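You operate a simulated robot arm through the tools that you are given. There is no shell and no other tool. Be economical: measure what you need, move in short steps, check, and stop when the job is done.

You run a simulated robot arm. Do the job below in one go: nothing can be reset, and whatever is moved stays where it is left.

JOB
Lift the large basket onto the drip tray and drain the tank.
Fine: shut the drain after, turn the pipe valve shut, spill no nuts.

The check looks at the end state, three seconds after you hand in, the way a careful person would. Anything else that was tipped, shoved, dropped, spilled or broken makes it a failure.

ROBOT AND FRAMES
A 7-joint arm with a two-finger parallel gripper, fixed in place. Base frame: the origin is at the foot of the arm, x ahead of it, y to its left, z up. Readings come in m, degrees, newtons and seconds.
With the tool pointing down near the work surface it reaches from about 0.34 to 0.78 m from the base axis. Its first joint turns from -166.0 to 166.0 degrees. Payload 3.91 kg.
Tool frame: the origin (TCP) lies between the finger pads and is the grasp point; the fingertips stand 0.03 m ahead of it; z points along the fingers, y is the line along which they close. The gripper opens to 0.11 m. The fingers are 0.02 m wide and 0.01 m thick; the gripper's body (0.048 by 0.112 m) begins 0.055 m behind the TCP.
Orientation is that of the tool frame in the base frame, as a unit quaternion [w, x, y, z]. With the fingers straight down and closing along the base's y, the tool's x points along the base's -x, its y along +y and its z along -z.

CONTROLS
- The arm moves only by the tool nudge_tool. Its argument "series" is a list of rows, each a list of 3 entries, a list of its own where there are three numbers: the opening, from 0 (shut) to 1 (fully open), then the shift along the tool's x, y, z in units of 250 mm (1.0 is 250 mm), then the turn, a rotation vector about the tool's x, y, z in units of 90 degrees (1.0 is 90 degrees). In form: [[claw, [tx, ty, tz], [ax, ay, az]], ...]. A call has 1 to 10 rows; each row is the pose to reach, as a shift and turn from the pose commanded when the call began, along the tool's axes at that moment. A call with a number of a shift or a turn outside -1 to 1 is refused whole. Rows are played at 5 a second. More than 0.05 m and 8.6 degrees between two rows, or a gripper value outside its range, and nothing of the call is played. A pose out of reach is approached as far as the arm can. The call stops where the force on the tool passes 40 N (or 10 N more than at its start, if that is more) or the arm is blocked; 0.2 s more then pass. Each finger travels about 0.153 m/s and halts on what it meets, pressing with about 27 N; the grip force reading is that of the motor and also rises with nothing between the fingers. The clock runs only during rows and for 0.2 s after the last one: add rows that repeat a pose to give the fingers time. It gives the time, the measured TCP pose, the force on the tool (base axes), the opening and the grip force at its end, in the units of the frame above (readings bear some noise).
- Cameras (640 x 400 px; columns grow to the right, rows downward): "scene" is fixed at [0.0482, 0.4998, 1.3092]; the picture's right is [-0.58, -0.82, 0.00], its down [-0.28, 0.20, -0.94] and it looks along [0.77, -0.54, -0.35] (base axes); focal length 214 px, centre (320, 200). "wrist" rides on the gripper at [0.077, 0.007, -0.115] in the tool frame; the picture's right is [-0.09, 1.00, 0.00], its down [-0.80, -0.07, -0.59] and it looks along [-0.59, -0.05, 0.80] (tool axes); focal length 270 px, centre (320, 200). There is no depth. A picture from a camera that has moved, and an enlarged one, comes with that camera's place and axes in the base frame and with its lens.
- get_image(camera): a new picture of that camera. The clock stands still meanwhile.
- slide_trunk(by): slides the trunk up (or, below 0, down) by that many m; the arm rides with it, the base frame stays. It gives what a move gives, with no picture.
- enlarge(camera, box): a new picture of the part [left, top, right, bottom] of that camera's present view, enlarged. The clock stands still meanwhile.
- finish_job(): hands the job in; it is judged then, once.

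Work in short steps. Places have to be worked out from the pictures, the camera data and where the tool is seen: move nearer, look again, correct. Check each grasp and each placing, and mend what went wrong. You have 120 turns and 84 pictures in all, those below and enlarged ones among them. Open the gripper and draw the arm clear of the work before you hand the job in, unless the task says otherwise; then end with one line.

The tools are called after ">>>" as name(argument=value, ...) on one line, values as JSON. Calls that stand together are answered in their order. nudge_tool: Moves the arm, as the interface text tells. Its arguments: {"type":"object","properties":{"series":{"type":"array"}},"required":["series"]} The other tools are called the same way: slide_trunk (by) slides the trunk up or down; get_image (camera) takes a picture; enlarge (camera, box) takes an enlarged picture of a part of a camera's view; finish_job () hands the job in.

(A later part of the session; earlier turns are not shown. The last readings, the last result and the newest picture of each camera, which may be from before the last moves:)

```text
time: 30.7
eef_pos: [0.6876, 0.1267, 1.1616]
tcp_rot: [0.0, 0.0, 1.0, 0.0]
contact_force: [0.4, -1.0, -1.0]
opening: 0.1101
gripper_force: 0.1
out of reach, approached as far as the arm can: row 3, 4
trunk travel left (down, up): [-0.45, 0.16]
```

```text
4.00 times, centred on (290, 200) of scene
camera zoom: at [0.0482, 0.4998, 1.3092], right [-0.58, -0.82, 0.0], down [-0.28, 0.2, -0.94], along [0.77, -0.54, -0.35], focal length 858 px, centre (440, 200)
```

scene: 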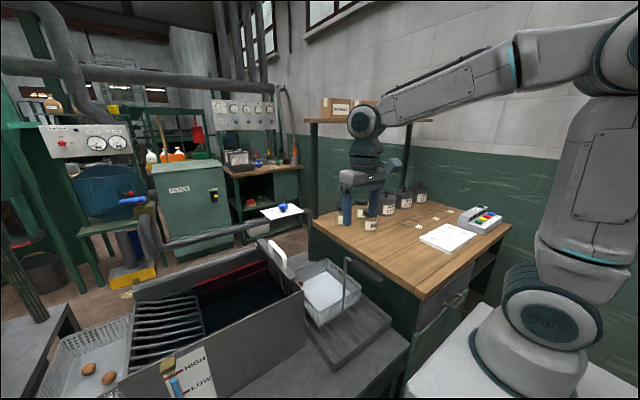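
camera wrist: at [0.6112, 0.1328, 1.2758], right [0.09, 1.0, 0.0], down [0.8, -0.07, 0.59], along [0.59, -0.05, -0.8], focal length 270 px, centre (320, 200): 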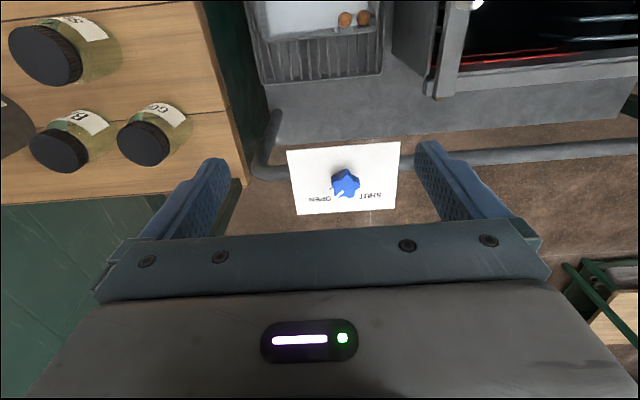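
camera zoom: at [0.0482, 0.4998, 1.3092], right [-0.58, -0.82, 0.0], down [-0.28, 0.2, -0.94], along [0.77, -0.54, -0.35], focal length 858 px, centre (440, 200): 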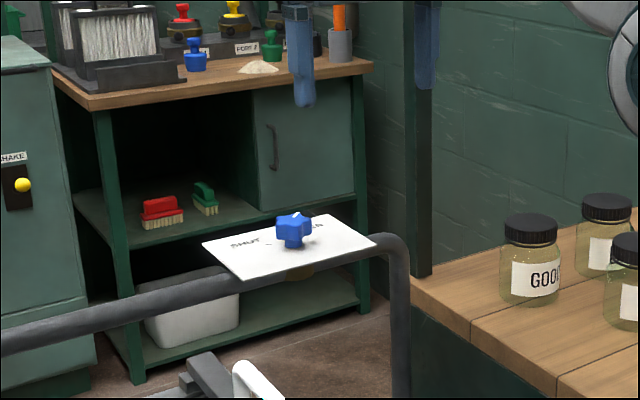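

Knob triangulates to about (0.810, 0.150, 0.972). I enlarge to read its state.

>>> enlarge(camera="wrist", box=[280, 130, 410, 220])

```text
4.44 times, centred on (345, 175) of wrist
camera zoom: at [0.6112, 0.1328, 1.2758], right [0.09, 1.0, 0.0], down [0.8, -0.07, 0.59], along [0.59, -0.05, -0.8], focal length 1201 px, centre (209, 311)
```

zoom: 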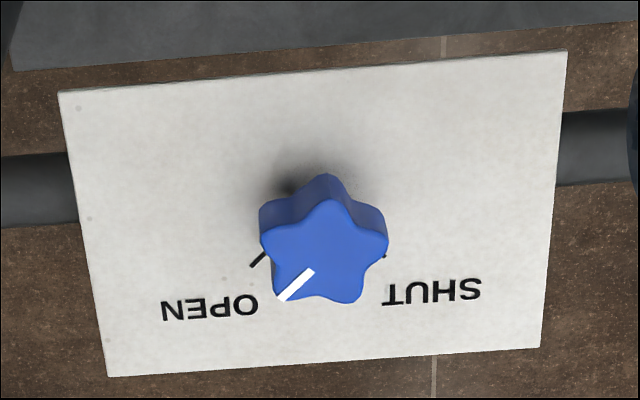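

Mark points at OPEN; SHUT is +90° about vertical (counter‑clockwise seen from above). The knob is near the reach limit, so I raise the trunk to gain reach.

>>> slide_trunk(by=0.12)

```text
time: 32.2
eef_pos: [0.6846, 0.1284, 1.2839]
tcp_rot: [0.001, 0.0, 1.0, 0.001]
contact_force: [-0.7, -0.3, 0.2]
opening: 0.1101
gripper_force: 0.1
trunk travel left (down, up): [-0.57, 0.04]
```

Now down to z≈1.09 and out over the knob.

>>> nudge_tool(series=[[1, [0, 0.02, 0.18], [0, 0, 0]], [1, [0, 0.04, 0.36], [0, 0, 0]], [1, [0, 0.06, 0.54], [0, 0, 0]], [1, [0, 0.08, 0.7], [0, 0, 0]], [1, [-0.12, 0.086, 0.77], [0, 0, 0]], [1, [-0.3, 0.086, 0.77], [0, 0, 0]], [1, [-0.46, 0.086, 0.77], [0, 0, 0]]])

>>> get_image(camera="wrist")

```text
time: 33.8
eef_pos: [0.7606, 0.1358, 1.085]
tcp_rot: [0.001, 0.0, 1.0, 0.0]
contact_force: [-0.3, -0.1, -1.5]
opening: 0.1099
gripper_force: 0.0
out of reach, approached as far as the arm can: row 6, 7
trunk travel left (down, up): [-0.57, 0.04]
```

```text
38 pictures are left
camera wrist: at [0.6845, 0.1422, 1.1992], right [0.09, 1.0, 0.0], down [0.8, -0.07, 0.6], along [0.59, -0.05, -0.8], focal length 270 px, centre (320, 200)
```

wrist: 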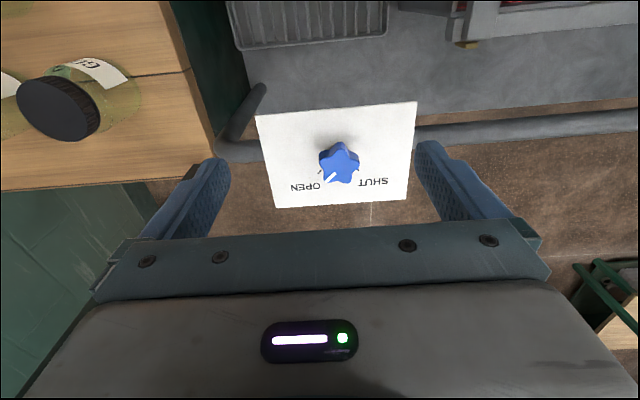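

Tool-down reach stops at 0.77, so I tilt the fingers outward by ~20° in place.

>>> nudge_tool(series=[[1, [0, 0, 0], [0, -0.08, 0]], [1, [0, 0, 0], [0, -0.16, 0]], [1, [0, 0, 0], [0, -0.24, 0]]])

```text
time: 34.6
eef_pos: [0.7587, 0.1397, 1.0851]
tcp_rot: [0.19, 0.0, 0.982, 0.001]
contact_force: [1.4, 0.3, 0.2]
opening: 0.11
gripper_force: 0.1
trunk travel left (down, up): [-0.57, 0.04]
```

Next I go to a pre-approach above the knob and spin ~22° so the pads line up with a lobe.

>>> nudge_tool(series=[[1, [-0.04, 0.014, 0.066], [0, 0, 0.08]], [1, [-0.08, 0.028, 0.132], [0, 0, 0.16]], [1, [-0.1156, 0.041, 0.198], [0, 0, 0.244]]])

>>> get_image(camera="wrist")

>>> enlarge(camera="scene", box=[230, 160, 330, 240])

```text
time: 35.4
eef_pos: [0.8031, 0.1492, 1.0507]
tcp_rot: [0.186, 0.188, 0.964, 0.036]
contact_force: [-0.3, -0.1, 0.3]
opening: 0.1102
gripper_force: 0.0
trunk travel left (down, up): [-0.57, 0.04]
```

```text
37 pictures are left
camera wrist: at [0.6977, 0.1823, 1.1297], right [0.42, 0.89, 0.17], down [0.44, -0.37, 0.82], along [0.79, -0.27, -0.55], focal length 270 px, centre (320, 200)
```

wrist: 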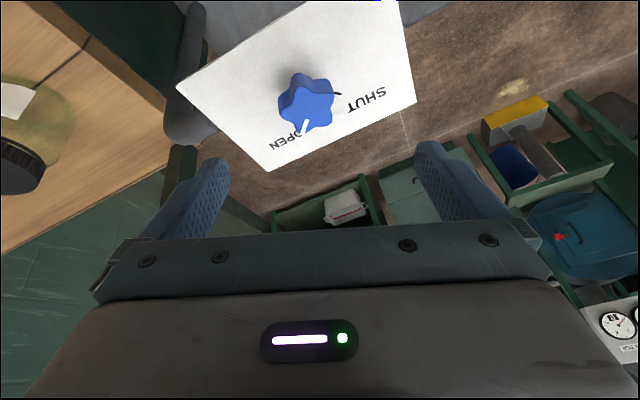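

```text
5.00 times, centred on (280, 200) of scene
camera zoom: at [0.0482, 0.4998, 1.3092], right [-0.58, -0.82, 0.0], down [-0.28, 0.2, -0.94], along [0.77, -0.54, -0.35], focal length 1072 px, centre (520, 200)
```

zoom: 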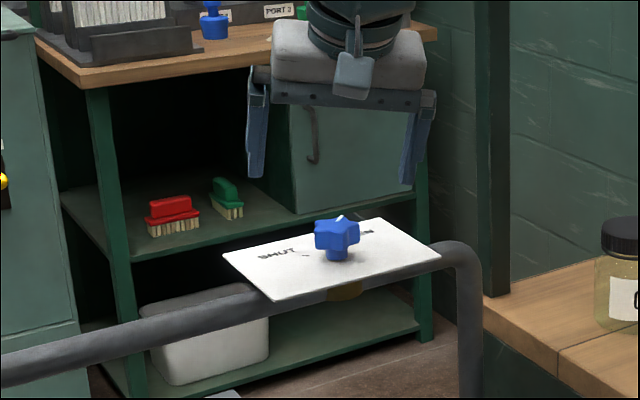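

Knob confirmed at about (0.807, 0.151). I narrow the fingers to ~6 cm and descend vertically around it.

>>> nudge_tool(series=[[0.55, [0, 0, 0], [0, 0, 0]], [0.55, [0.02, -0.008, 0.054], [0, 0, 0]], [0.55, [0.04, -0.016, 0.108], [0, 0, 0]], [0.55, [0.06, -0.024, 0.162], [0, 0, 0]], [0.55, [0.08, -0.032, 0.2155], [0, 0, 0]], [0.55, [0.08, -0.032, 0.2155], [0, 0, 0]]])

>>> enlarge(camera="scene", box=[250, 170, 320, 230])

>>> get_image(camera="wrist")

```text
time: 36.8
eef_pos: [0.8052, 0.1492, 0.9923]
tcp_rot: [0.186, 0.186, 0.964, 0.037]
contact_force: [0.8, 0.0, -1.0]
opening: 0.0605
gripper_force: 0.0
trunk travel left (down, up): [-0.57, 0.04]
```

```text
6.67 times, centred on (285, 200) of scene
camera zoom: at [0.0482, 0.4998, 1.3092], right [-0.58, -0.82, 0.0], down [-0.28, 0.2, -0.94], along [0.77, -0.54, -0.35], focal length 1430 px, centre (553, 200)
```

zoom: 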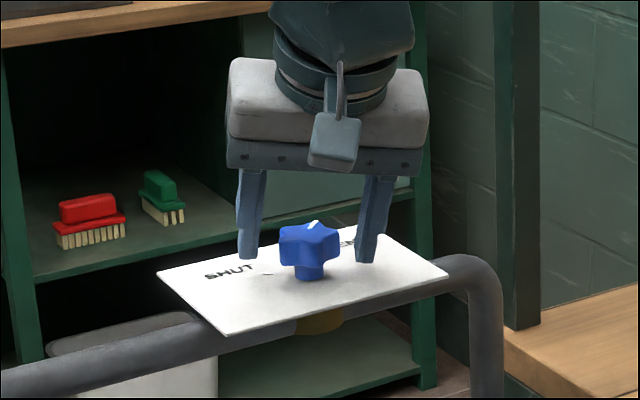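

```text
34 pictures are left
camera wrist: at [0.6992, 0.1829, 1.0727], right [0.42, 0.89, 0.17], down [0.44, -0.37, 0.82], along [0.79, -0.27, -0.55], focal length 270 px, centre (320, 200)
```

wrist: 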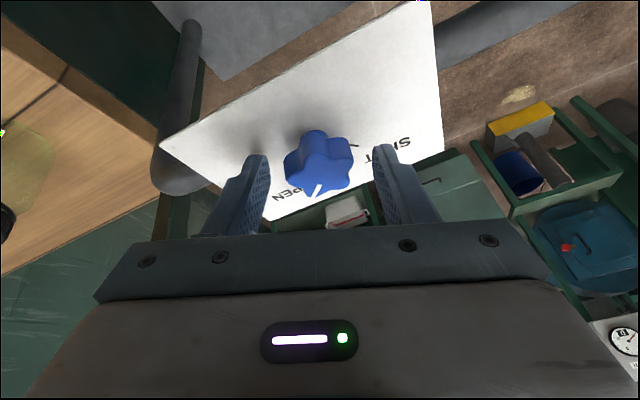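

Knob lies between the pads. A 4 mm correction toward the base, then close.

>>> nudge_tool(series=[[0.55, [0.015, -0.002, -0.003], [0, 0, 0]], [0.3, [0.015, -0.002, -0.003], [0, 0, 0]], [0, [0.015, -0.002, -0.003], [0, 0, 0]], [0, [0.015, -0.002, -0.003], [0, 0, 0]], [0, [0.015, -0.002, -0.003], [0, 0, 0]]])

>>> get_image(camera="wrist")

```text
time: 38.0
eef_pos: [0.8, 0.1506, 0.9914]
tcp_rot: [0.187, 0.187, 0.964, 0.037]
contact_force: [0.9, 0.6, 1.8]
opening: 0.0386
gripper_force: 45.4
trunk travel left (down, up): [-0.57, 0.04]
```

```text
33 pictures are left
camera wrist: at [0.695, 0.1848, 1.0719], right [0.42, 0.89, 0.17], down [0.44, -0.37, 0.82], along [0.79, -0.27, -0.55], focal length 270 px, centre (320, 200)
```

wrist: 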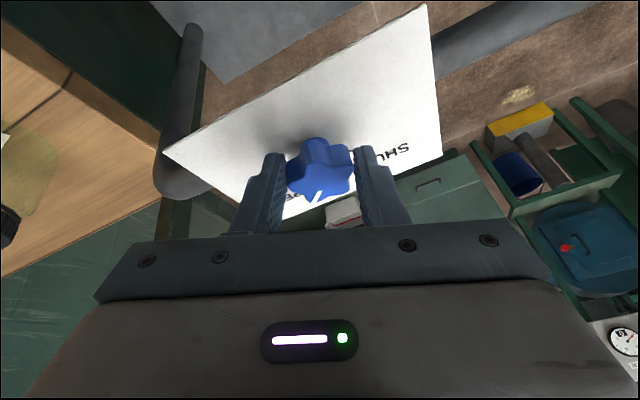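

Grip holds the knob (0.0386 m). I turn −45° about the tool axis (counter‑clockwise from above).

>>> nudge_tool(series=[[0, [0, 0, 0], [0, 0, -0.08]], [0, [0, 0, 0], [0, 0, -0.16]], [0, [0, 0, 0], [0, 0, -0.24]], [0, [0, 0, 0], [0, 0, -0.32]], [0, [0, 0, 0], [0, 0, -0.4]], [0, [0, 0, 0], [0, 0, -0.48]], [0, [0, 0, 0], [0, 0, -0.52]]])

>>> enlarge(camera="wrist", box=[200, 80, 440, 230])

```text
time: 39.6
eef_pos: [0.8007, 0.1491, 0.9911]
tcp_rot: [0.184, -0.212, 0.959, -0.04]
contact_force: [-1.4, -10.6, -2.0]
opening: 0.0382
gripper_force: 45.1
trunk travel left (down, up): [-0.57, 0.04]
```

```text
2.67 times, centred on (320, 155) of wrist
camera zoom: at [0.6917, 0.1217, 1.0703], right [-0.32, 0.94, -0.13], down [0.48, 0.27, 0.83], along [0.82, 0.2, -0.54], focal length 721 px, centre (320, 320)
```

zoom: 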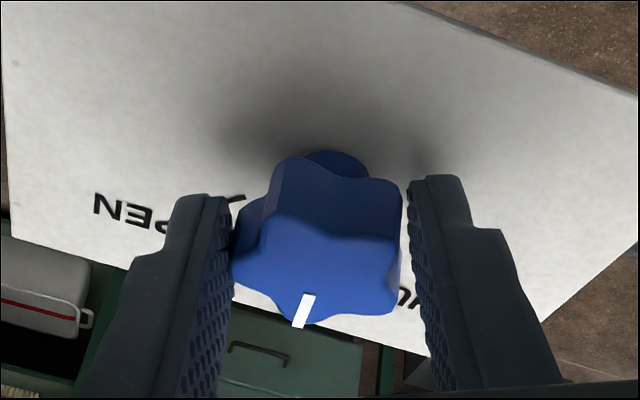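

The knob followed the gripper; the mark is now about halfway. I regrip: open, spin back 36° (one lobe step), close.

>>> nudge_tool(series=[[0.55, [0, 0, 0], [0, 0, 0]], [0.55, [0, 0, 0], [0, 0, 0]], [0.55, [0, 0, 0], [0, 0, 0.08]], [0.55, [0, 0, 0], [0, 0, 0.16]], [0.55, [0, 0, 0], [0, 0, 0.24]], [0.55, [0, 0, 0], [0, 0, 0.32]], [0.55, [0, 0, 0], [0, 0, 0.4]], [0, [0, 0, 0], [0, 0, 0.4]], [0, [0, 0, 0], [0, 0, 0.4]], [0, [0, 0, 0], [0, 0, 0.4]]])

>>> enlarge(camera="wrist", box=[200, 80, 440, 230])

```text
time: 41.8
eef_pos: [0.8012, 0.1504, 0.9909]
tcp_rot: [0.189, 0.096, 0.977, 0.019]
contact_force: [-1.3, -1.6, -0.2]
opening: 0.0368
gripper_force: 45.2
trunk travel left (down, up): [-0.57, 0.04]
```

```text
2.67 times, centred on (320, 155) of wrist
camera zoom: at [0.6902, 0.171, 1.07], right [0.26, 0.96, 0.1], down [0.5, -0.23, 0.84], along [0.83, -0.17, -0.53], focal length 721 px, centre (320, 320)
```

zoom: 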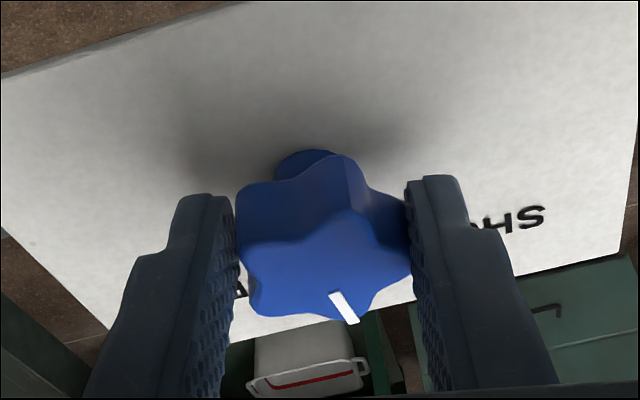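

Gripped again. I turn another ~43°.

>>> nudge_tool(series=[[0, [0, 0, 0], [0, 0, -0.08]], [0, [0, 0, 0], [0, 0, -0.16]], [0, [0, 0, 0], [0, 0, -0.24]], [0, [0, 0, 0], [0, 0, -0.32]], [0, [0, 0, 0], [0, 0, -0.4]], [0, [0, 0, 0], [0, 0, -0.48]]])

>>> enlarge(camera="scene", box=[260, 190, 310, 230])

>>> enlarge(camera="wrist", box=[200, 80, 440, 230])

```text
time: 43.2
eef_pos: [0.8006, 0.1492, 0.992]
tcp_rot: [0.181, -0.271, 0.944, -0.052]
contact_force: [3.5, -13.3, 0.4]
opening: 0.0388
gripper_force: 44.6
trunk travel left (down, up): [-0.57, 0.04]
```

```text
10.00 times, centred on (285, 210) of scene
camera zoom: at [0.0482, 0.4998, 1.3092], right [-0.58, -0.82, 0.0], down [-0.28, 0.2, -0.94], along [0.77, -0.54, -0.35], focal length 2145 px, centre (670, 100)
```

zoom: 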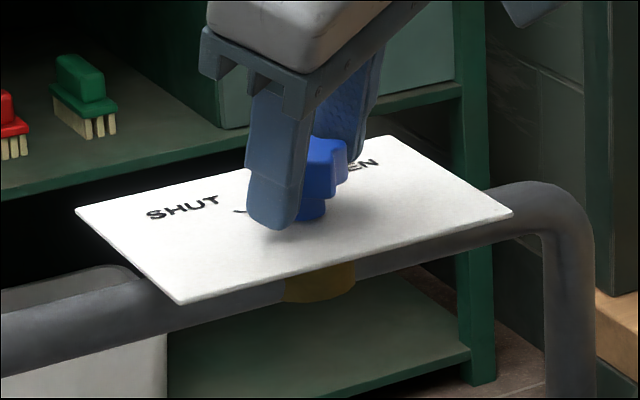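

```text
2.67 times, centred on (320, 155) of wrist
camera zoom: at [0.6952, 0.1126, 1.0719], right [-0.42, 0.89, -0.17], down [0.45, 0.36, 0.82], along [0.79, 0.27, -0.55], focal length 721 px, centre (320, 320)
```

zoom: 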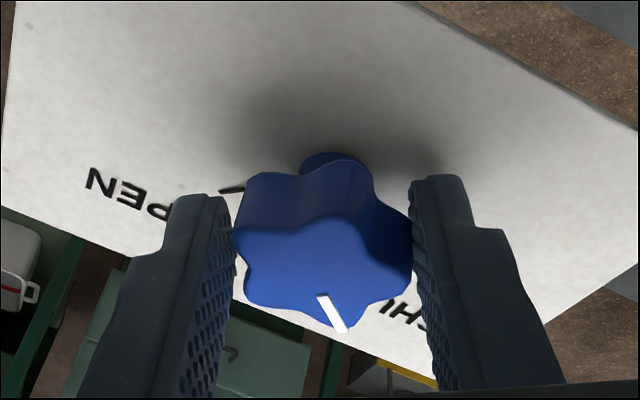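

Total turned ≈90°. I release and rise to see the mark against the ticks.

>>> nudge_tool(series=[[0.55, [0, 0, 0], [0, 0, 0]], [0.55, [0, 0, 0], [0, 0, 0]], [0.55, [0, 0, -0.1], [0, 0, 0]], [0.55, [0, 0, -0.25], [0, 0, 0]], [0.55, [0, 0, -0.25], [0, 0, 0.09]], [0.55, [0, 0, -0.25], [0, 0, 0.18]], [0.55, [0, 0, -0.25], [0, 0, 0.27]], [0.55, [0, 0, -0.25], [0, 0, 0.36]]])

>>> enlarge(camera="wrist", box=[210, 40, 430, 180])

```text
time: 45.0
eef_pos: [0.7772, 0.1515, 1.0493]
tcp_rot: [0.188, 0.004, 0.982, 0.002]
contact_force: [-0.1, 0.4, -0.5]
opening: 0.0606
gripper_force: 0.0
trunk travel left (down, up): [-0.57, 0.04]
```

```text
2.86 times, centred on (320, 110) of wrist
camera zoom: at [0.6645, 0.1575, 1.1271], right [0.09, 1.0, 0.04], down [0.52, -0.08, 0.85], along [0.85, -0.06, -0.53], focal length 772 px, centre (320, 457)
```

zoom: 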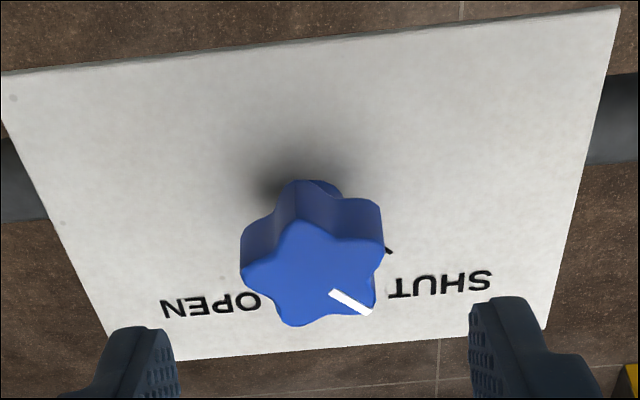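

The mark now points at SHUT. I retract up and back, undoing the tilt, on the way to the drain lever.

>>> nudge_tool(series=[[0.55, [0.0, 0, -0.16], [0, 0, 0]], [0.55, [0.08, 0, -0.3], [0, 0.04, 0]], [0.55, [0.2, 0, -0.4], [0, 0.08, 0]], [0.55, [0.32, 0, -0.5], [0, 0.12, 0]], [0.55, [0.45, 0, -0.58], [0, 0.16, 0]], [0.55, [0.6, 0, -0.66], [0, 0.2, 0]], [0.55, [0.78, 0, -0.74], [0, 0.24, 0]]])

>>> get_image(camera="scene")

```text
time: 46.6
eef_pos: [0.5272, 0.1534, 1.1489]
tcp_rot: [0.002, 0.002, 1.0, 0.002]
contact_force: [0.1, 0.3, 0.8]
opening: 0.0607
gripper_force: 0.1
trunk travel left (down, up): [-0.57, 0.04]
```

```text
27 pictures are left
```

scene: 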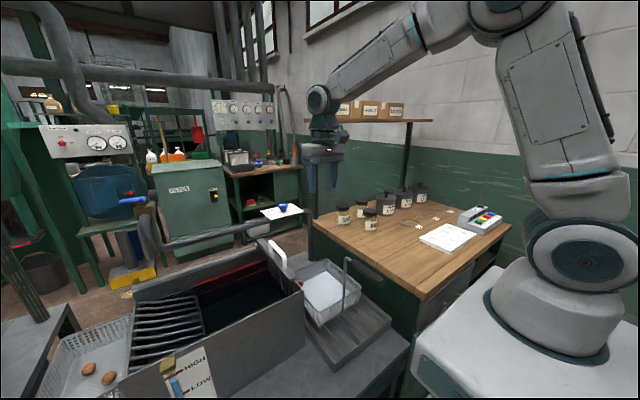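

Everything still in place. I swing over to the near-left above the drain lever.

>>> nudge_tool(series=[[0, [0.1, 0.12, 0], [0, 0, 0]], [0, [0.2, 0.24, 0], [0, 0, 0]], [0, [0.3, 0.36, 0], [0, 0, 0]], [0, [0.41, 0.48, 0], [0, 0, 0]], [0, [0.52, 0.6, 0], [0, 0, 0]], [0, [0.63, 0.72, 0], [0, 0, 0]]])

>>> nudge_tool(series=[[0, [0.1, 0.12, 0], [0, 0, 0]], [0, [0.2, 0.24, 0.04], [0, 0, 0]], [0, [0.32, 0.36, 0.08], [0, 0, 0]], [0, [0.44, 0.48, 0.12], [0, 0, 0]], [0, [0.56, 0.6, 0.16], [0, 0, 0]], [0, [0.7, 0.72, 0.2], [0, 0, 0]]])

>>> slide_trunk(by=-0.16)

>>> enlarge(camera="wrist", box=[140, 0, 460, 200])

```text
time: 48.0
eef_pos: [0.3714, 0.3321, 1.1484]
tcp_rot: [0.002, 0.002, 1.0, 0.002]
contact_force: [-0.4, -0.1, -0.4]
opening: 0.0
gripper_force: 27.3
trunk travel left (down, up): [-0.57, 0.04]
```

```text
time: 49.4
eef_pos: [0.1934, 0.5152, 1.1009]
tcp_rot: [0.003, 0.002, 1.0, 0.003]
contact_force: [-0.3, 0.0, -0.6]
opening: 0.0
gripper_force: 26.9
trunk travel left (down, up): [-0.57, 0.04]
```

```text
time: 51.2
eef_pos: [0.1959, 0.513, 0.9411]
tcp_rot: [0.002, 0.002, 1.0, 0.002]
contact_force: [-0.1, 0.4, 0.7]
opening: 0.0
gripper_force: 26.9
trunk travel left (down, up): [-0.41, 0.2]
```

```text
2.00 times, centred on (300, 100) of wrist
camera zoom: at [0.1191, 0.5195, 1.0553], right [0.09, 1.0, 0.0], down [0.8, -0.08, 0.6], along [0.59, -0.05, -0.8], focal length 541 px, centre (360, 400)
```

zoom: 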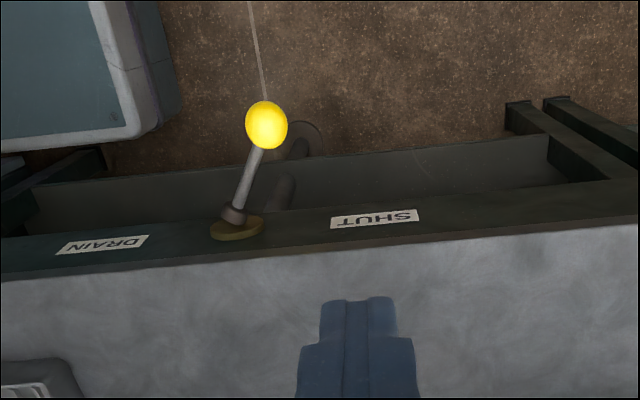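

Ball at about (0.190, 0.441, 0.588). I descend with closed fingers on its +y (SHUT) side, in front of the bench edge.

>>> nudge_tool(series=[[0, [0.02, -0.04, 0.16], [0, 0, 0]], [0, [0.02, -0.08, 0.34], [0, 0, 0]], [0, [0.02, -0.1, 0.52], [0, 0, 0]], [0, [0.02, -0.1, 0.7], [0, 0, 0]], [0, [0.02, -0.1, 0.88], [0, 0, 0]]])

>>> get_image(camera="wrist")

```text
time: 52.5
eef_pos: [0.1898, 0.4891, 0.722]
tcp_rot: [0.001, 0.002, 1.0, 0.002]
contact_force: [-0.5, -1.0, 0.5]
opening: 0.0
gripper_force: 27.3
trunk travel left (down, up): [-0.41, 0.2]
```

```text
25 pictures are left
camera wrist: at [0.1141, 0.4953, 0.8359], right [0.09, 1.0, 0.0], down [0.8, -0.08, 0.6], along [0.59, -0.05, -0.8], focal length 270 px, centre (320, 200)
```

wrist: 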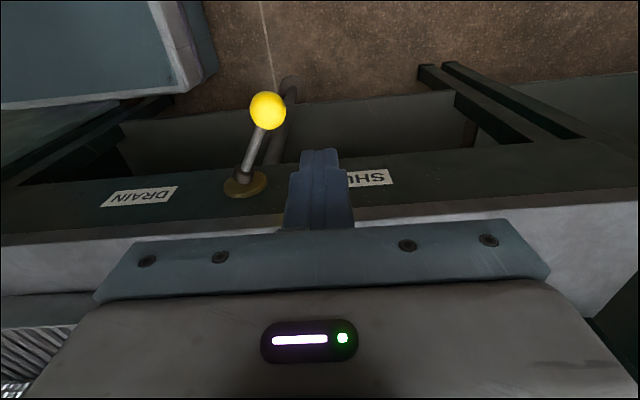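

Consistent. Down another 13 cm beside the ball.

>>> nudge_tool(series=[[0, [0, 0, 0.15], [0, 0, 0]], [0, [0, 0, 0.3], [0, 0, 0]], [0, [0, 0, 0.45], [0, 0, 0]], [0, [0, 0, 0.53], [0, 0, 0]]])

>>> get_image(camera="wrist")

```text
time: 53.5
eef_pos: [0.1911, 0.4924, 0.5893]
tcp_rot: [0.002, 0.003, 1.0, 0.002]
contact_force: [-0.4, -0.4, -0.1]
opening: 0.0
gripper_force: 27.3
trunk travel left (down, up): [-0.41, 0.2]
```

```text
24 pictures are left
camera wrist: at [0.1142, 0.4981, 0.7024], right [0.09, 1.0, 0.0], down [0.8, -0.08, 0.6], along [0.59, -0.05, -0.8], focal length 270 px, centre (320, 200)
```

wrist: 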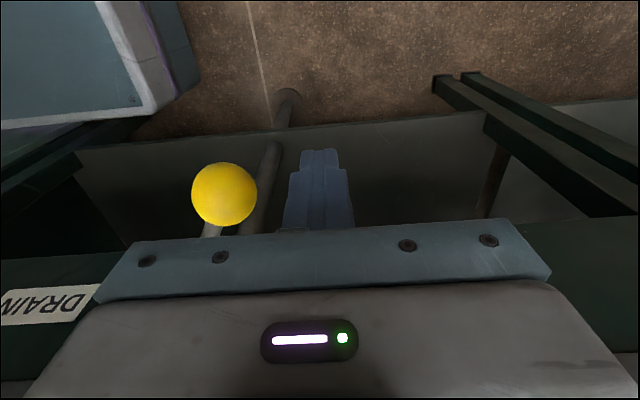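

Fingers are beside the ball. I push toward DRAIN (−y) in small steps.

>>> nudge_tool(series=[[0, [0, -0.06, 0], [0, 0, 0]], [0, [0, -0.12, 0], [0, 0, 0]], [0, [0, -0.18, 0], [0, 0, 0]], [0, [0, -0.24, 0], [0, 0, 0]], [0, [0, -0.3, 0], [0, 0, 0]], [0, [0, -0.34, 0], [0, 0, 0]]])

>>> get_image(camera="wrist")

```text
time: 54.9
eef_pos: [0.192, 0.4041, 0.5891]
tcp_rot: [0.002, 0.004, 1.0, 0.002]
contact_force: [0.0, 1.0, 0.0]
opening: 0.0
gripper_force: 27.3
trunk travel left (down, up): [-0.41, 0.2]
```

```text
23 pictures are left
camera wrist: at [0.1154, 0.4103, 0.7023], right [0.09, 1.0, 0.0], down [0.8, -0.08, 0.6], along [0.59, -0.05, -0.8], focal length 270 px, centre (320, 200)
```

wrist: 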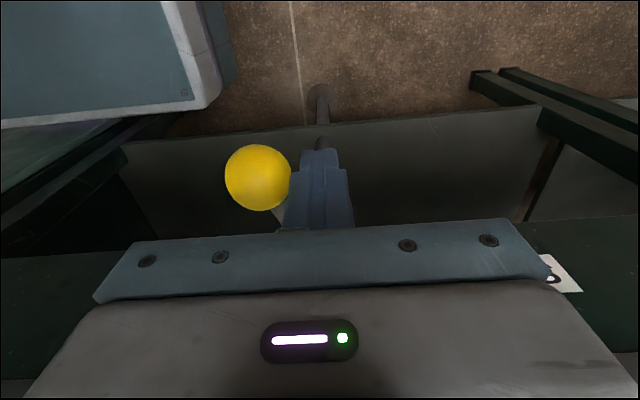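

The lever moves freely with the push. I continue toward DRAIN until it resists.

>>> nudge_tool(series=[[0, [0, -0.04, 0], [0, 0, 0]], [0, [0, -0.08, 0], [0, 0, 0]], [0, [0, -0.12, 0], [0, 0, 0]]])

>>> get_image(camera="wrist")

```text
time: 55.7
eef_pos: [0.1918, 0.3881, 0.5924]
tcp_rot: [0.007, 0.0, 1.0, 0.017]
contact_force: [-2.6, 13.2, -2.2]
opening: 0.0002
gripper_force: 26.9
trunk travel left (down, up): [-0.41, 0.2]
stopped in row 3: the force on the tool passed its limit (the readings are from after the stop); the commanded pose is now the measured one
```

```text
22 pictures are left
camera wrist: at [0.1152, 0.3902, 0.7054], right [0.09, 1.0, 0.03], down [0.79, -0.09, 0.6], along [0.6, -0.03, -0.8], focal length 270 px, centre (320, 200)
```

wrist: 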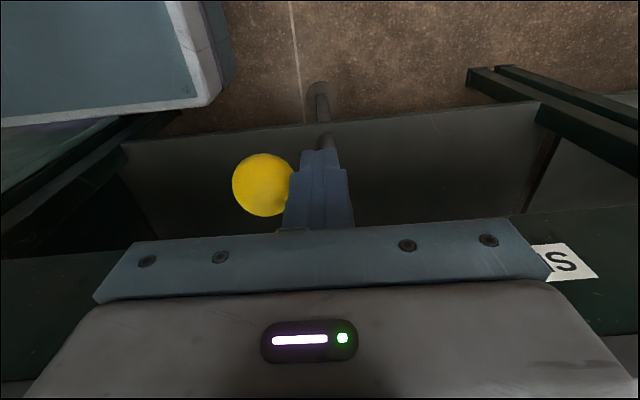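

The lever hit its stop on the DRAIN side (ball y≈0.36). I back off slightly and check the level gauge while waiting.

>>> nudge_tool(series=[[0, [0, 0.04, 0], [0, 0, 0]], [0, [0, 0.08, 0], [0, 0, 0]], [0, [0, 0.08, 0], [0, 0, 0]], [0, [0, 0.08, 0], [0, 0, 0]], [0, [0, 0.08, 0], [0, 0, 0]], [0, [0, 0.08, 0], [0, 0, 0]], [0, [0, 0.08, 0], [0, 0, 0]], [0, [0, 0.08, 0], [0, 0, 0]], [0, [0, 0.08, 0], [0, 0, 0]], [0, [0, 0.08, 0], [0, 0, 0]]])

>>> get_image(camera="scene")

```text
time: 57.9
eef_pos: [0.1922, 0.4048, 0.5921]
tcp_rot: [0.006, 0.002, 1.0, 0.012]
contact_force: [0.6, -0.7, 0.4]
opening: 0.0
gripper_force: 27.1
trunk travel left (down, up): [-0.41, 0.2]
```

```text
21 pictures are left
```

scene: 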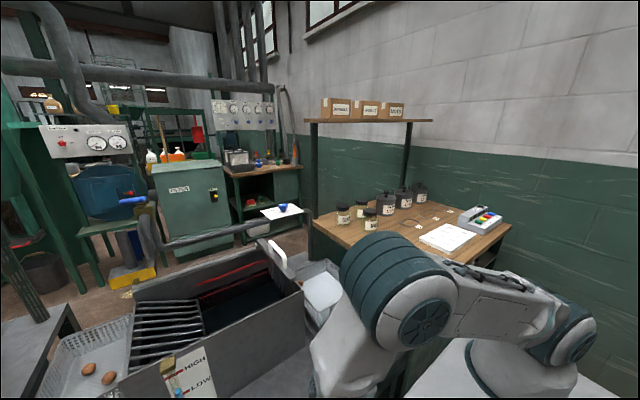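

Two red marks now show on the tank's inner wall. I enlarge the tank and gauge.

>>> enlarge(camera="scene", box=[140, 250, 300, 400])

```text
2.67 times, centred on (220, 325) of scene
camera zoom: at [0.0482, 0.4998, 1.3092], right [-0.58, -0.82, 0.0], down [-0.28, 0.2, -0.94], along [0.77, -0.54, -0.35], focal length 572 px, centre (587, -133)
```

zoom: 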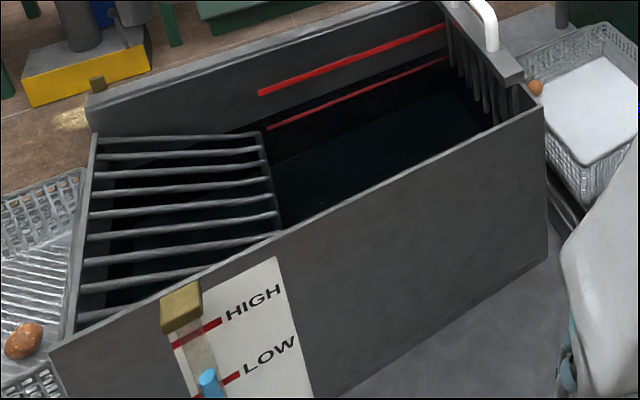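

The gauge has dropped from HIGH to about LOW; it's draining. I wait.

>>> nudge_tool(series=[[0, [0, 0, 0], [0, 0, 0]], [0, [0, 0, 0], [0, 0, 0]], [0, [0, 0, 0], [0, 0, 0]], [0, [0, 0, 0], [0, 0, 0]], [0, [0, 0, 0], [0, 0, 0]], [0, [0, 0, 0], [0, 0, 0]], [0, [0, 0, 0], [0, 0, 0]], [0, [0, 0, 0], [0, 0, 0]], [0, [0, 0, 0], [0, 0, 0]], [0, [0, 0, 0], [0, 0, 0]]])

>>> nudge_tool(series=[[0, [0, 0, 0], [0, 0, 0]], [0, [0, 0, 0], [0, 0, 0]], [0, [0, 0, 0], [0, 0, 0]], [0, [0, 0, 0], [0, 0, 0]], [0, [0, 0, 0], [0, 0, 0]], [0, [0, 0, 0], [0, 0, 0]], [0, [0, 0, 0], [0, 0, 0]], [0, [0, 0, 0], [0, 0, 0]], [0, [0, 0, 0], [0, 0, 0]], [0, [0, 0, 0], [0, 0, 0]]])

>>> nudge_tool(series=[[0, [0, 0, 0], [0, 0, 0]], [0, [0, 0, 0], [0, 0, 0]], [0, [0, 0, 0], [0, 0, 0]], [0, [0, 0, 0], [0, 0, 0]], [0, [0, 0, 0], [0, 0, 0]], [0, [0, 0, 0], [0, 0, 0]], [0, [0, 0, 0], [0, 0, 0]], [0, [0, 0, 0], [0, 0, 0]], [0, [0, 0, 0], [0, 0, 0]], [0, [0, 0, 0], [0, 0, 0]]])

>>> enlarge(camera="scene", box=[140, 250, 300, 400])

```text
time: 60.1
eef_pos: [0.1923, 0.4066, 0.5918]
tcp_rot: [0.005, 0.001, 1.0, 0.013]
contact_force: [0.1, 0.9, 1.1]
opening: 0.0
gripper_force: 26.8
trunk travel left (down, up): [-0.41, 0.2]
```

```text
time: 62.3
eef_pos: [0.1929, 0.4052, 0.5914]
tcp_rot: [0.005, 0.002, 1.0, 0.012]
contact_force: [-0.5, 0.2, 0.5]
opening: 0.0
gripper_force: 27.2
trunk travel left (down, up): [-0.41, 0.2]
```

```text
time: 64.5
eef_pos: [0.1931, 0.4059, 0.5912]
tcp_rot: [0.005, 0.001, 1.0, 0.011]
contact_force: [0.4, 0.3, 0.4]
opening: 0.0001
gripper_force: 26.9
trunk travel left (down, up): [-0.41, 0.2]
```

```text
2.67 times, centred on (220, 325) of scene
camera zoom: at [0.0482, 0.4998, 1.3092], right [-0.58, -0.82, 0.0], down [-0.28, 0.2, -0.94], along [0.77, -0.54, -0.35], focal length 572 px, centre (587, -133)
```

zoom: 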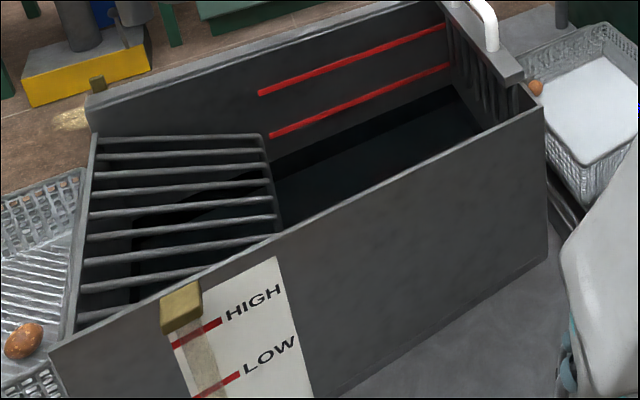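

Falling further. I wait ~8 s more and look at the gauge's lower part.

>>> nudge_tool(series=[[0, [0, 0, 0], [0, 0, 0]], [0, [0, 0, 0], [0, 0, 0]], [0, [0, 0, 0], [0, 0, 0]], [0, [0, 0, 0], [0, 0, 0]], [0, [0, 0, 0], [0, 0, 0]], [0, [0, 0, 0], [0, 0, 0]], [0, [0, 0, 0], [0, 0, 0]], [0, [0, 0, 0], [0, 0, 0]], [0, [0, 0, 0], [0, 0, 0]], [0, [0, 0, 0], [0, 0, 0]]])

>>> nudge_tool(series=[[0, [0, 0, 0], [0, 0, 0]], [0, [0, 0, 0], [0, 0, 0]], [0, [0, 0, 0], [0, 0, 0]], [0, [0, 0, 0], [0, 0, 0]], [0, [0, 0, 0], [0, 0, 0]], [0, [0, 0, 0], [0, 0, 0]], [0, [0, 0, 0], [0, 0, 0]], [0, [0, 0, 0], [0, 0, 0]], [0, [0, 0, 0], [0, 0, 0]], [0, [0, 0, 0], [0, 0, 0]]])

>>> nudge_tool(series=[[0, [0, 0, 0], [0, 0, 0]], [0, [0, 0, 0], [0, 0, 0]], [0, [0, 0, 0], [0, 0, 0]], [0, [0, 0, 0], [0, 0, 0]], [0, [0, 0, 0], [0, 0, 0]], [0, [0, 0, 0], [0, 0, 0]], [0, [0, 0, 0], [0, 0, 0]], [0, [0, 0, 0], [0, 0, 0]], [0, [0, 0, 0], [0, 0, 0]], [0, [0, 0, 0], [0, 0, 0]]])

>>> nudge_tool(series=[[0, [0, 0, 0], [0, 0, 0]], [0, [0, 0, 0], [0, 0, 0]], [0, [0, 0, 0], [0, 0, 0]], [0, [0, 0, 0], [0, 0, 0]], [0, [0, 0, 0], [0, 0, 0]], [0, [0, 0, 0], [0, 0, 0]], [0, [0, 0, 0], [0, 0, 0]], [0, [0, 0, 0], [0, 0, 0]], [0, [0, 0, 0], [0, 0, 0]], [0, [0, 0, 0], [0, 0, 0]]])

>>> enlarge(camera="scene", box=[120, 345, 320, 400])

>>> enlarge(camera="scene", box=[140, 250, 300, 350])

```text
time: 66.7
eef_pos: [0.1918, 0.4048, 0.5912]
tcp_rot: [0.006, 0.001, 1.0, 0.012]
contact_force: [1.3, -0.2, -0.5]
opening: 0.0
gripper_force: 27.0
trunk travel left (down, up): [-0.41, 0.2]
```

```text
time: 68.9
eef_pos: [0.1922, 0.4057, 0.5909]
tcp_rot: [0.006, 0.001, 1.0, 0.012]
contact_force: [0.6, 0.2, 0.4]
opening: 0.0
gripper_force: 27.0
trunk travel left (down, up): [-0.41, 0.2]
```

```text
time: 71.1
eef_pos: [0.1934, 0.4053, 0.5904]
tcp_rot: [0.005, 0.001, 1.0, 0.012]
contact_force: [0.0, -0.5, 0.0]
opening: 0.0002
gripper_force: 27.1
trunk travel left (down, up): [-0.41, 0.2]
```

```text
time: 73.3
eef_pos: [0.1912, 0.4062, 0.5913]
tcp_rot: [0.005, 0.002, 1.0, 0.012]
contact_force: [-0.6, 1.0, -0.1]
opening: 0.0
gripper_force: 27.0
trunk travel left (down, up): [-0.41, 0.2]
```

```text
3.20 times, centred on (220, 372) of scene
camera zoom: at [0.0482, 0.4998, 1.3092], right [-0.58, -0.82, 0.0], down [-0.28, 0.2, -0.94], along [0.77, -0.54, -0.35], focal length 686 px, centre (640, -352)
```

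zoom: 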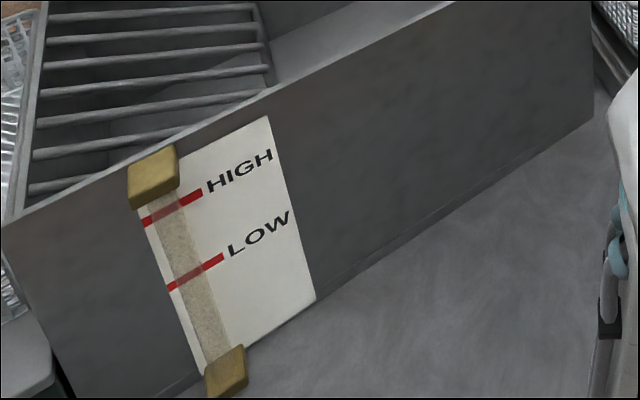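

```text
4.00 times, centred on (220, 300) of scene
camera zoom: at [0.0482, 0.4998, 1.3092], right [-0.58, -0.82, 0.0], down [-0.28, 0.2, -0.94], along [0.77, -0.54, -0.35], focal length 858 px, centre (720, -200)
```

zoom: 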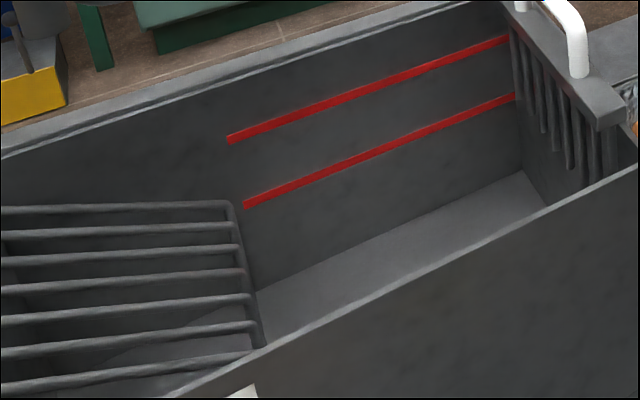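

Tank and gauge are empty. To shut the drain I rise, straddle the ball with half-open fingers, and drag it back to +y.

>>> nudge_tool(series=[[0, [0, 0.04, -0.1], [0, 0, 0]], [0, [0, 0.04, -0.28], [0, 0, 0]], [0, [0, 0.02, -0.44], [0, 0, 0]], [0.6, [0.005, -0.08, -0.48], [0, 0, 0]], [0.6, [0.005, -0.16, -0.48], [0, 0, 0]], [0.6, [0.005, -0.16, -0.48], [0, 0, 0]]])

>>> get_image(camera="wrist")

```text
time: 74.7
eef_pos: [0.1892, 0.362, 0.7101]
tcp_rot: [0.005, 0.002, 1.0, 0.012]
contact_force: [-0.5, 0.2, 0.8]
opening: 0.0661
gripper_force: 0.1
trunk travel left (down, up): [-0.41, 0.2]
```

```text
16 pictures are left
camera wrist: at [0.1134, 0.366, 0.8234], right [0.09, 1.0, 0.02], down [0.79, -0.09, 0.6], along [0.6, -0.03, -0.8], focal length 270 px, centre (320, 200)
```

wrist: 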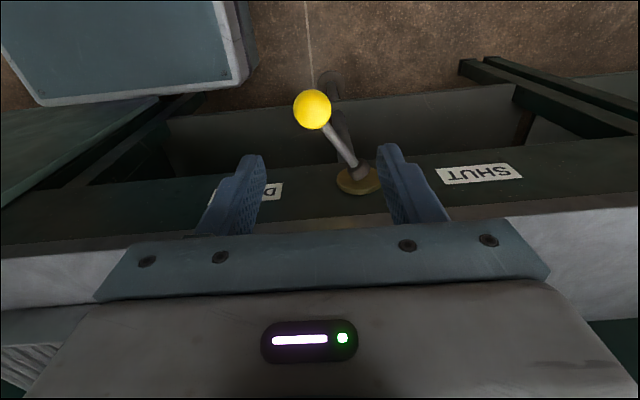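

Ball at (0.190, 0.359), centred between the fingers. Descend around it.

>>> nudge_tool(series=[[0.6, [0, 0, 0.16], [0, 0, 0]], [0.6, [0, 0, 0.32], [0, 0, 0]], [0.6, [0, 0, 0.46], [0, 0, 0]]])

>>> nudge_tool(series=[[0.6, [0, 0.06, 0], [0, 0, 0]], [0.6, [0, 0.12, 0], [0, 0, 0]], [0.6, [0, 0.18, 0], [0, 0, 0]], [0.6, [0, 0.24, 0], [0, 0, 0]], [0.6, [0, 0.3, 0], [0, 0, 0]], [0.6, [0, 0.34, 0], [0, 0, 0]]])

>>> get_image(camera="wrist")

```text
time: 75.5
eef_pos: [0.1899, 0.3661, 0.593]
tcp_rot: [0.005, 0.002, 1.0, 0.012]
contact_force: [-0.3, -0.2, -0.3]
opening: 0.066
gripper_force: 0.1
trunk travel left (down, up): [-0.41, 0.2]
```

```text
time: 76.9
eef_pos: [0.1906, 0.4513, 0.5958]
tcp_rot: [0.005, 0.002, 1.0, 0.012]
contact_force: [-0.4, 0.8, 0.5]
opening: 0.0662
gripper_force: 0.1
trunk travel left (down, up): [-0.41, 0.2]
```

```text
15 pictures are left
camera wrist: at [0.1138, 0.4534, 0.7101], right [0.09, 1.0, 0.03], down [0.79, -0.09, 0.6], along [0.6, -0.03, -0.8], focal length 270 px, centre (320, 200)
```

wrist: 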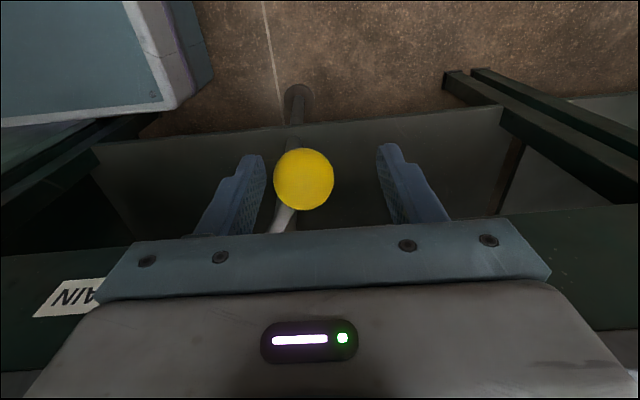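

Ball is at y≈0.44 nearly. I push a little further until it meets the SHUT stop.

>>> nudge_tool(series=[[0.6, [0, 0.03, 0], [0, 0, 0]], [0.6, [0, 0.06, 0], [0, 0, 0]], [0.6, [0, 0.09, 0], [0, 0, 0]], [0.6, [0, 0.12, 0], [0, 0, 0]]])

>>> get_image(camera="wrist")

```text
time: 77.8
eef_pos: [0.1912, 0.4637, 0.5963]
tcp_rot: [0.001, 0.001, 1.0, -0.001]
contact_force: [3.2, -27.4, 6.3]
opening: 0.0797
gripper_force: 13.9
trunk travel left (down, up): [-0.41, 0.2]
stopped in row 4: the force on the tool passed its limit (the readings are from after the stop); the commanded pose is now the measured one
```

```text
14 pictures are left
camera wrist: at [0.1152, 0.4713, 0.7086], right [0.09, 1.0, 0.0], down [0.8, -0.07, 0.6], along [0.59, -0.06, -0.8], focal length 270 px, centre (320, 200)
```

wrist: 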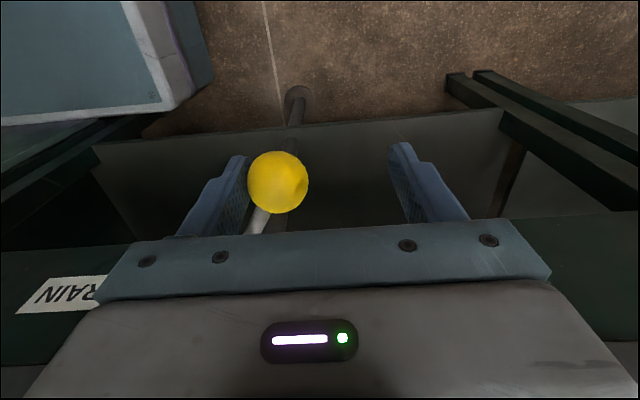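

The lever is against the SHUT stop. I ease back 1 cm and rise clear.

>>> nudge_tool(series=[[0.8, [0, -0.03, 0], [0, 0, 0]], [0.8, [0, -0.04, 0], [0, 0, 0]], [0.8, [0, -0.04, -0.12], [0, 0, 0]], [0.8, [0, -0.04, -0.3], [0, 0, 0]], [0.8, [0, -0.04, -0.48], [0, 0, 0]], [0.8, [0, 0, -0.66], [0, 0, 0]], [0.8, [0, 0, -0.84], [0, 0, 0]], [0.8, [0, 0, -1.0], [0, 0, 0]]])

>>> get_image(camera="wrist")

```text
time: 79.6
eef_pos: [0.1871, 0.4685, 0.8447]
tcp_rot: [0.003, 0.001, 1.0, 0.003]
contact_force: [0.2, -0.7, 0.5]
opening: 0.0879
gripper_force: 0.1
trunk travel left (down, up): [-0.41, 0.2]
```

```text
13 pictures are left
camera wrist: at [0.1114, 0.4735, 0.9587], right [0.09, 1.0, 0.01], down [0.8, -0.08, 0.6], along [0.6, -0.05, -0.8], focal length 270 px, centre (320, 200)
```

wrist: 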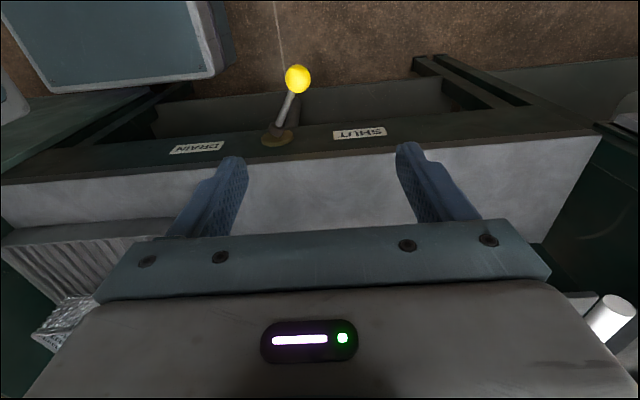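

Lever back at its original SHUT position (y≈0.44). I draw the arm up and clear, then check everything.

>>> nudge_tool(series=[[1, [0, 0, -0.18], [0, 0, 0]], [1, [0, -0.05, -0.36], [0, 0, 0]], [1, [-0.1, -0.18, -0.52], [0, 0, 0]], [1, [-0.2, -0.33, -0.66], [0, 0, 0]], [1, [-0.3, -0.48, -0.78], [0, 0, 0]], [1, [-0.4, -0.62, -0.9], [0, 0, 0]], [1, [-0.5, -0.76, -1.0], [0, 0, 0]]])

>>> slide_trunk(by=0.1)

>>> get_image(camera="scene")

>>> get_image(camera="wrist")

>>> enlarge(camera="scene", box=[140, 180, 360, 330])

>>> enlarge(camera="scene", box=[255, 190, 315, 230])

```text
refused: row 3 steps farther than a row can; nothing moved
```

```text
time: 81.0
eef_pos: [0.1875, 0.4687, 0.9448]
tcp_rot: [0.002, 0.001, 1.0, 0.004]
contact_force: [0.0, 0.2, -0.1]
opening: 0.0884
gripper_force: 0.2
trunk travel left (down, up): [-0.51, 0.1]
```

```text
12 pictures are left
```

scene: 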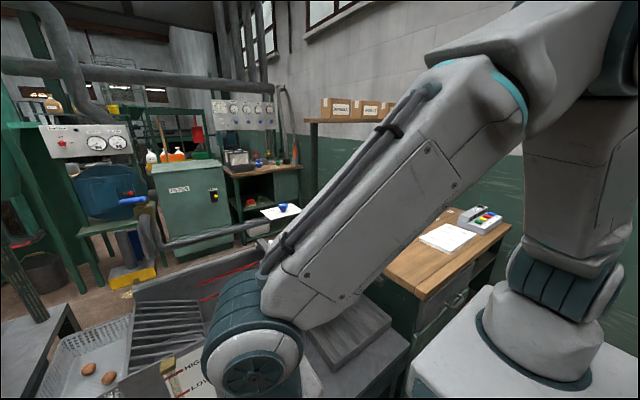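

```text
11 pictures are left
camera wrist: at [0.1112, 0.474, 1.058], right [0.09, 1.0, 0.01], down [0.8, -0.08, 0.6], along [0.6, -0.05, -0.8], focal length 270 px, centre (320, 200)
```

wrist: 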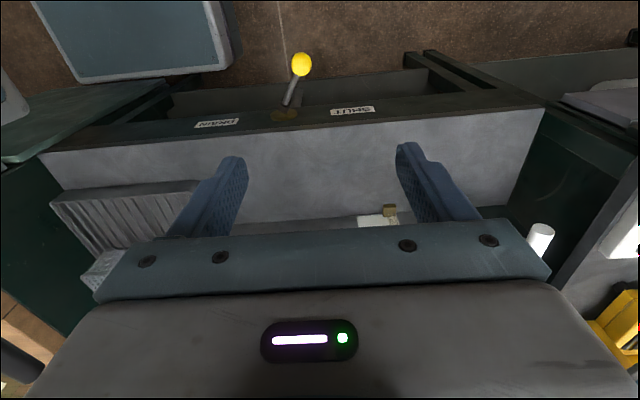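

```text
2.67 times, centred on (250, 255) of scene
camera zoom: at [0.0482, 0.4998, 1.3092], right [-0.58, -0.82, 0.0], down [-0.28, 0.2, -0.94], along [0.77, -0.54, -0.35], focal length 572 px, centre (507, 53)
```

zoom: 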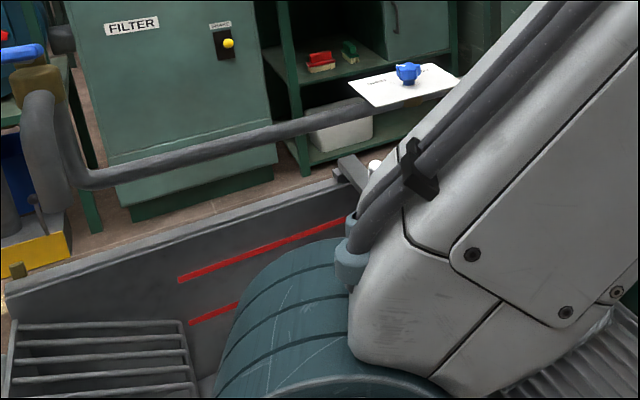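

```text
10.00 times, centred on (285, 210) of scene
camera zoom: at [0.0482, 0.4998, 1.3092], right [-0.58, -0.82, 0.0], down [-0.28, 0.2, -0.94], along [0.77, -0.54, -0.35], focal length 2145 px, centre (670, 100)
```

zoom: 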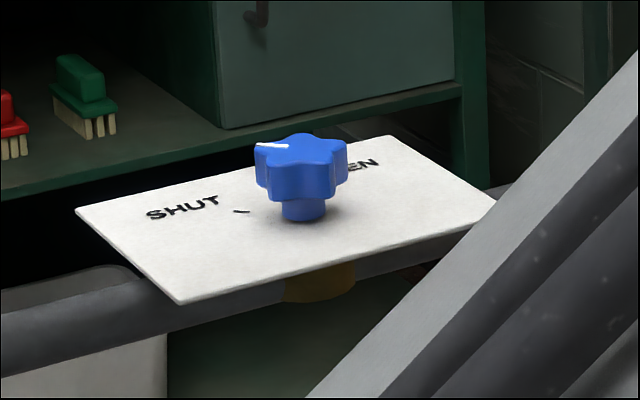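

Knob mark is aligned with the SHUT tick. I draw the arm up and away with shorter steps.

>>> nudge_tool(series=[[1, [0, 0, -0.16], [0, 0, 0]], [1, [0, 0, -0.32], [0, 0, 0]], [1, [0, 0, -0.48], [0, 0, 0]], [1, [0, 0, -0.64], [0, 0, 0]], [1, [-0.08, -0.12, -0.7], [0, 0, 0]], [1, [-0.16, -0.26, -0.76], [0, 0, 0]], [1, [-0.24, -0.4, -0.82], [0, 0, 0]], [1, [-0.34, -0.54, -0.86], [0, 0, 0]], [1, [-0.44, -0.68, -0.9], [0, 0, 0]], [1, [-0.54, -0.82, -0.92], [0, 0, 0]]])

>>> get_image(camera="scene")

>>> enlarge(camera="scene", box=[120, 230, 400, 400])

>>> get_image(camera="wrist")

```text
time: 83.2
eef_pos: [0.3243, 0.2633, 1.1717]
tcp_rot: [0.002, 0.001, 1.0, 0.004]
contact_force: [-0.7, -0.4, -1.3]
opening: 0.1098
gripper_force: 0.0
trunk travel left (down, up): [-0.51, 0.1]
```

```text
8 pictures are left
```

scene: 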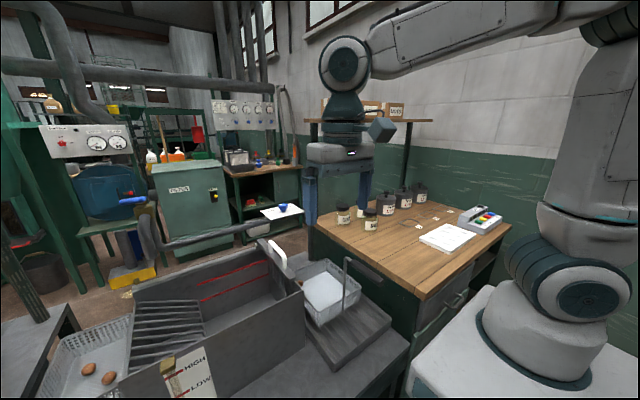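

```text
2.29 times, centred on (260, 315) of scene
camera zoom: at [0.0482, 0.4998, 1.3092], right [-0.58, -0.82, 0.0], down [-0.28, 0.2, -0.94], along [0.77, -0.54, -0.35], focal length 490 px, centre (457, -63)
```

zoom: 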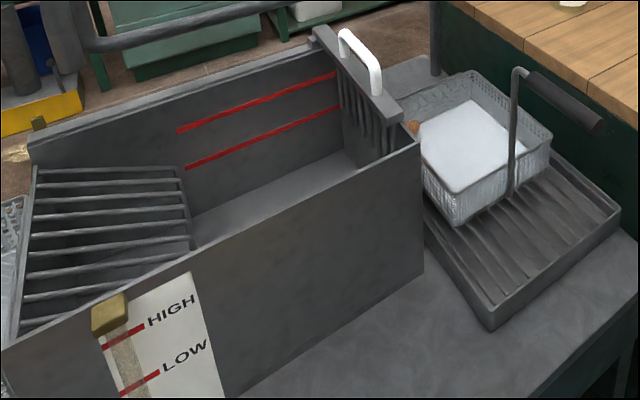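

```text
6 pictures are left
camera wrist: at [0.2474, 0.2687, 1.2859], right [0.09, 1.0, 0.01], down [0.8, -0.08, 0.6], along [0.6, -0.05, -0.8], focal length 270 px, centre (320, 200)
```

wrist: 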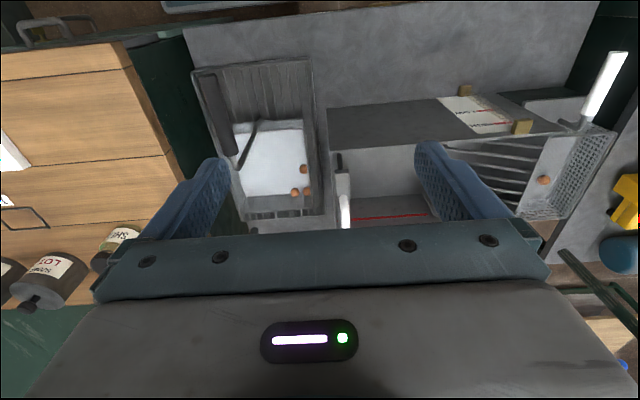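

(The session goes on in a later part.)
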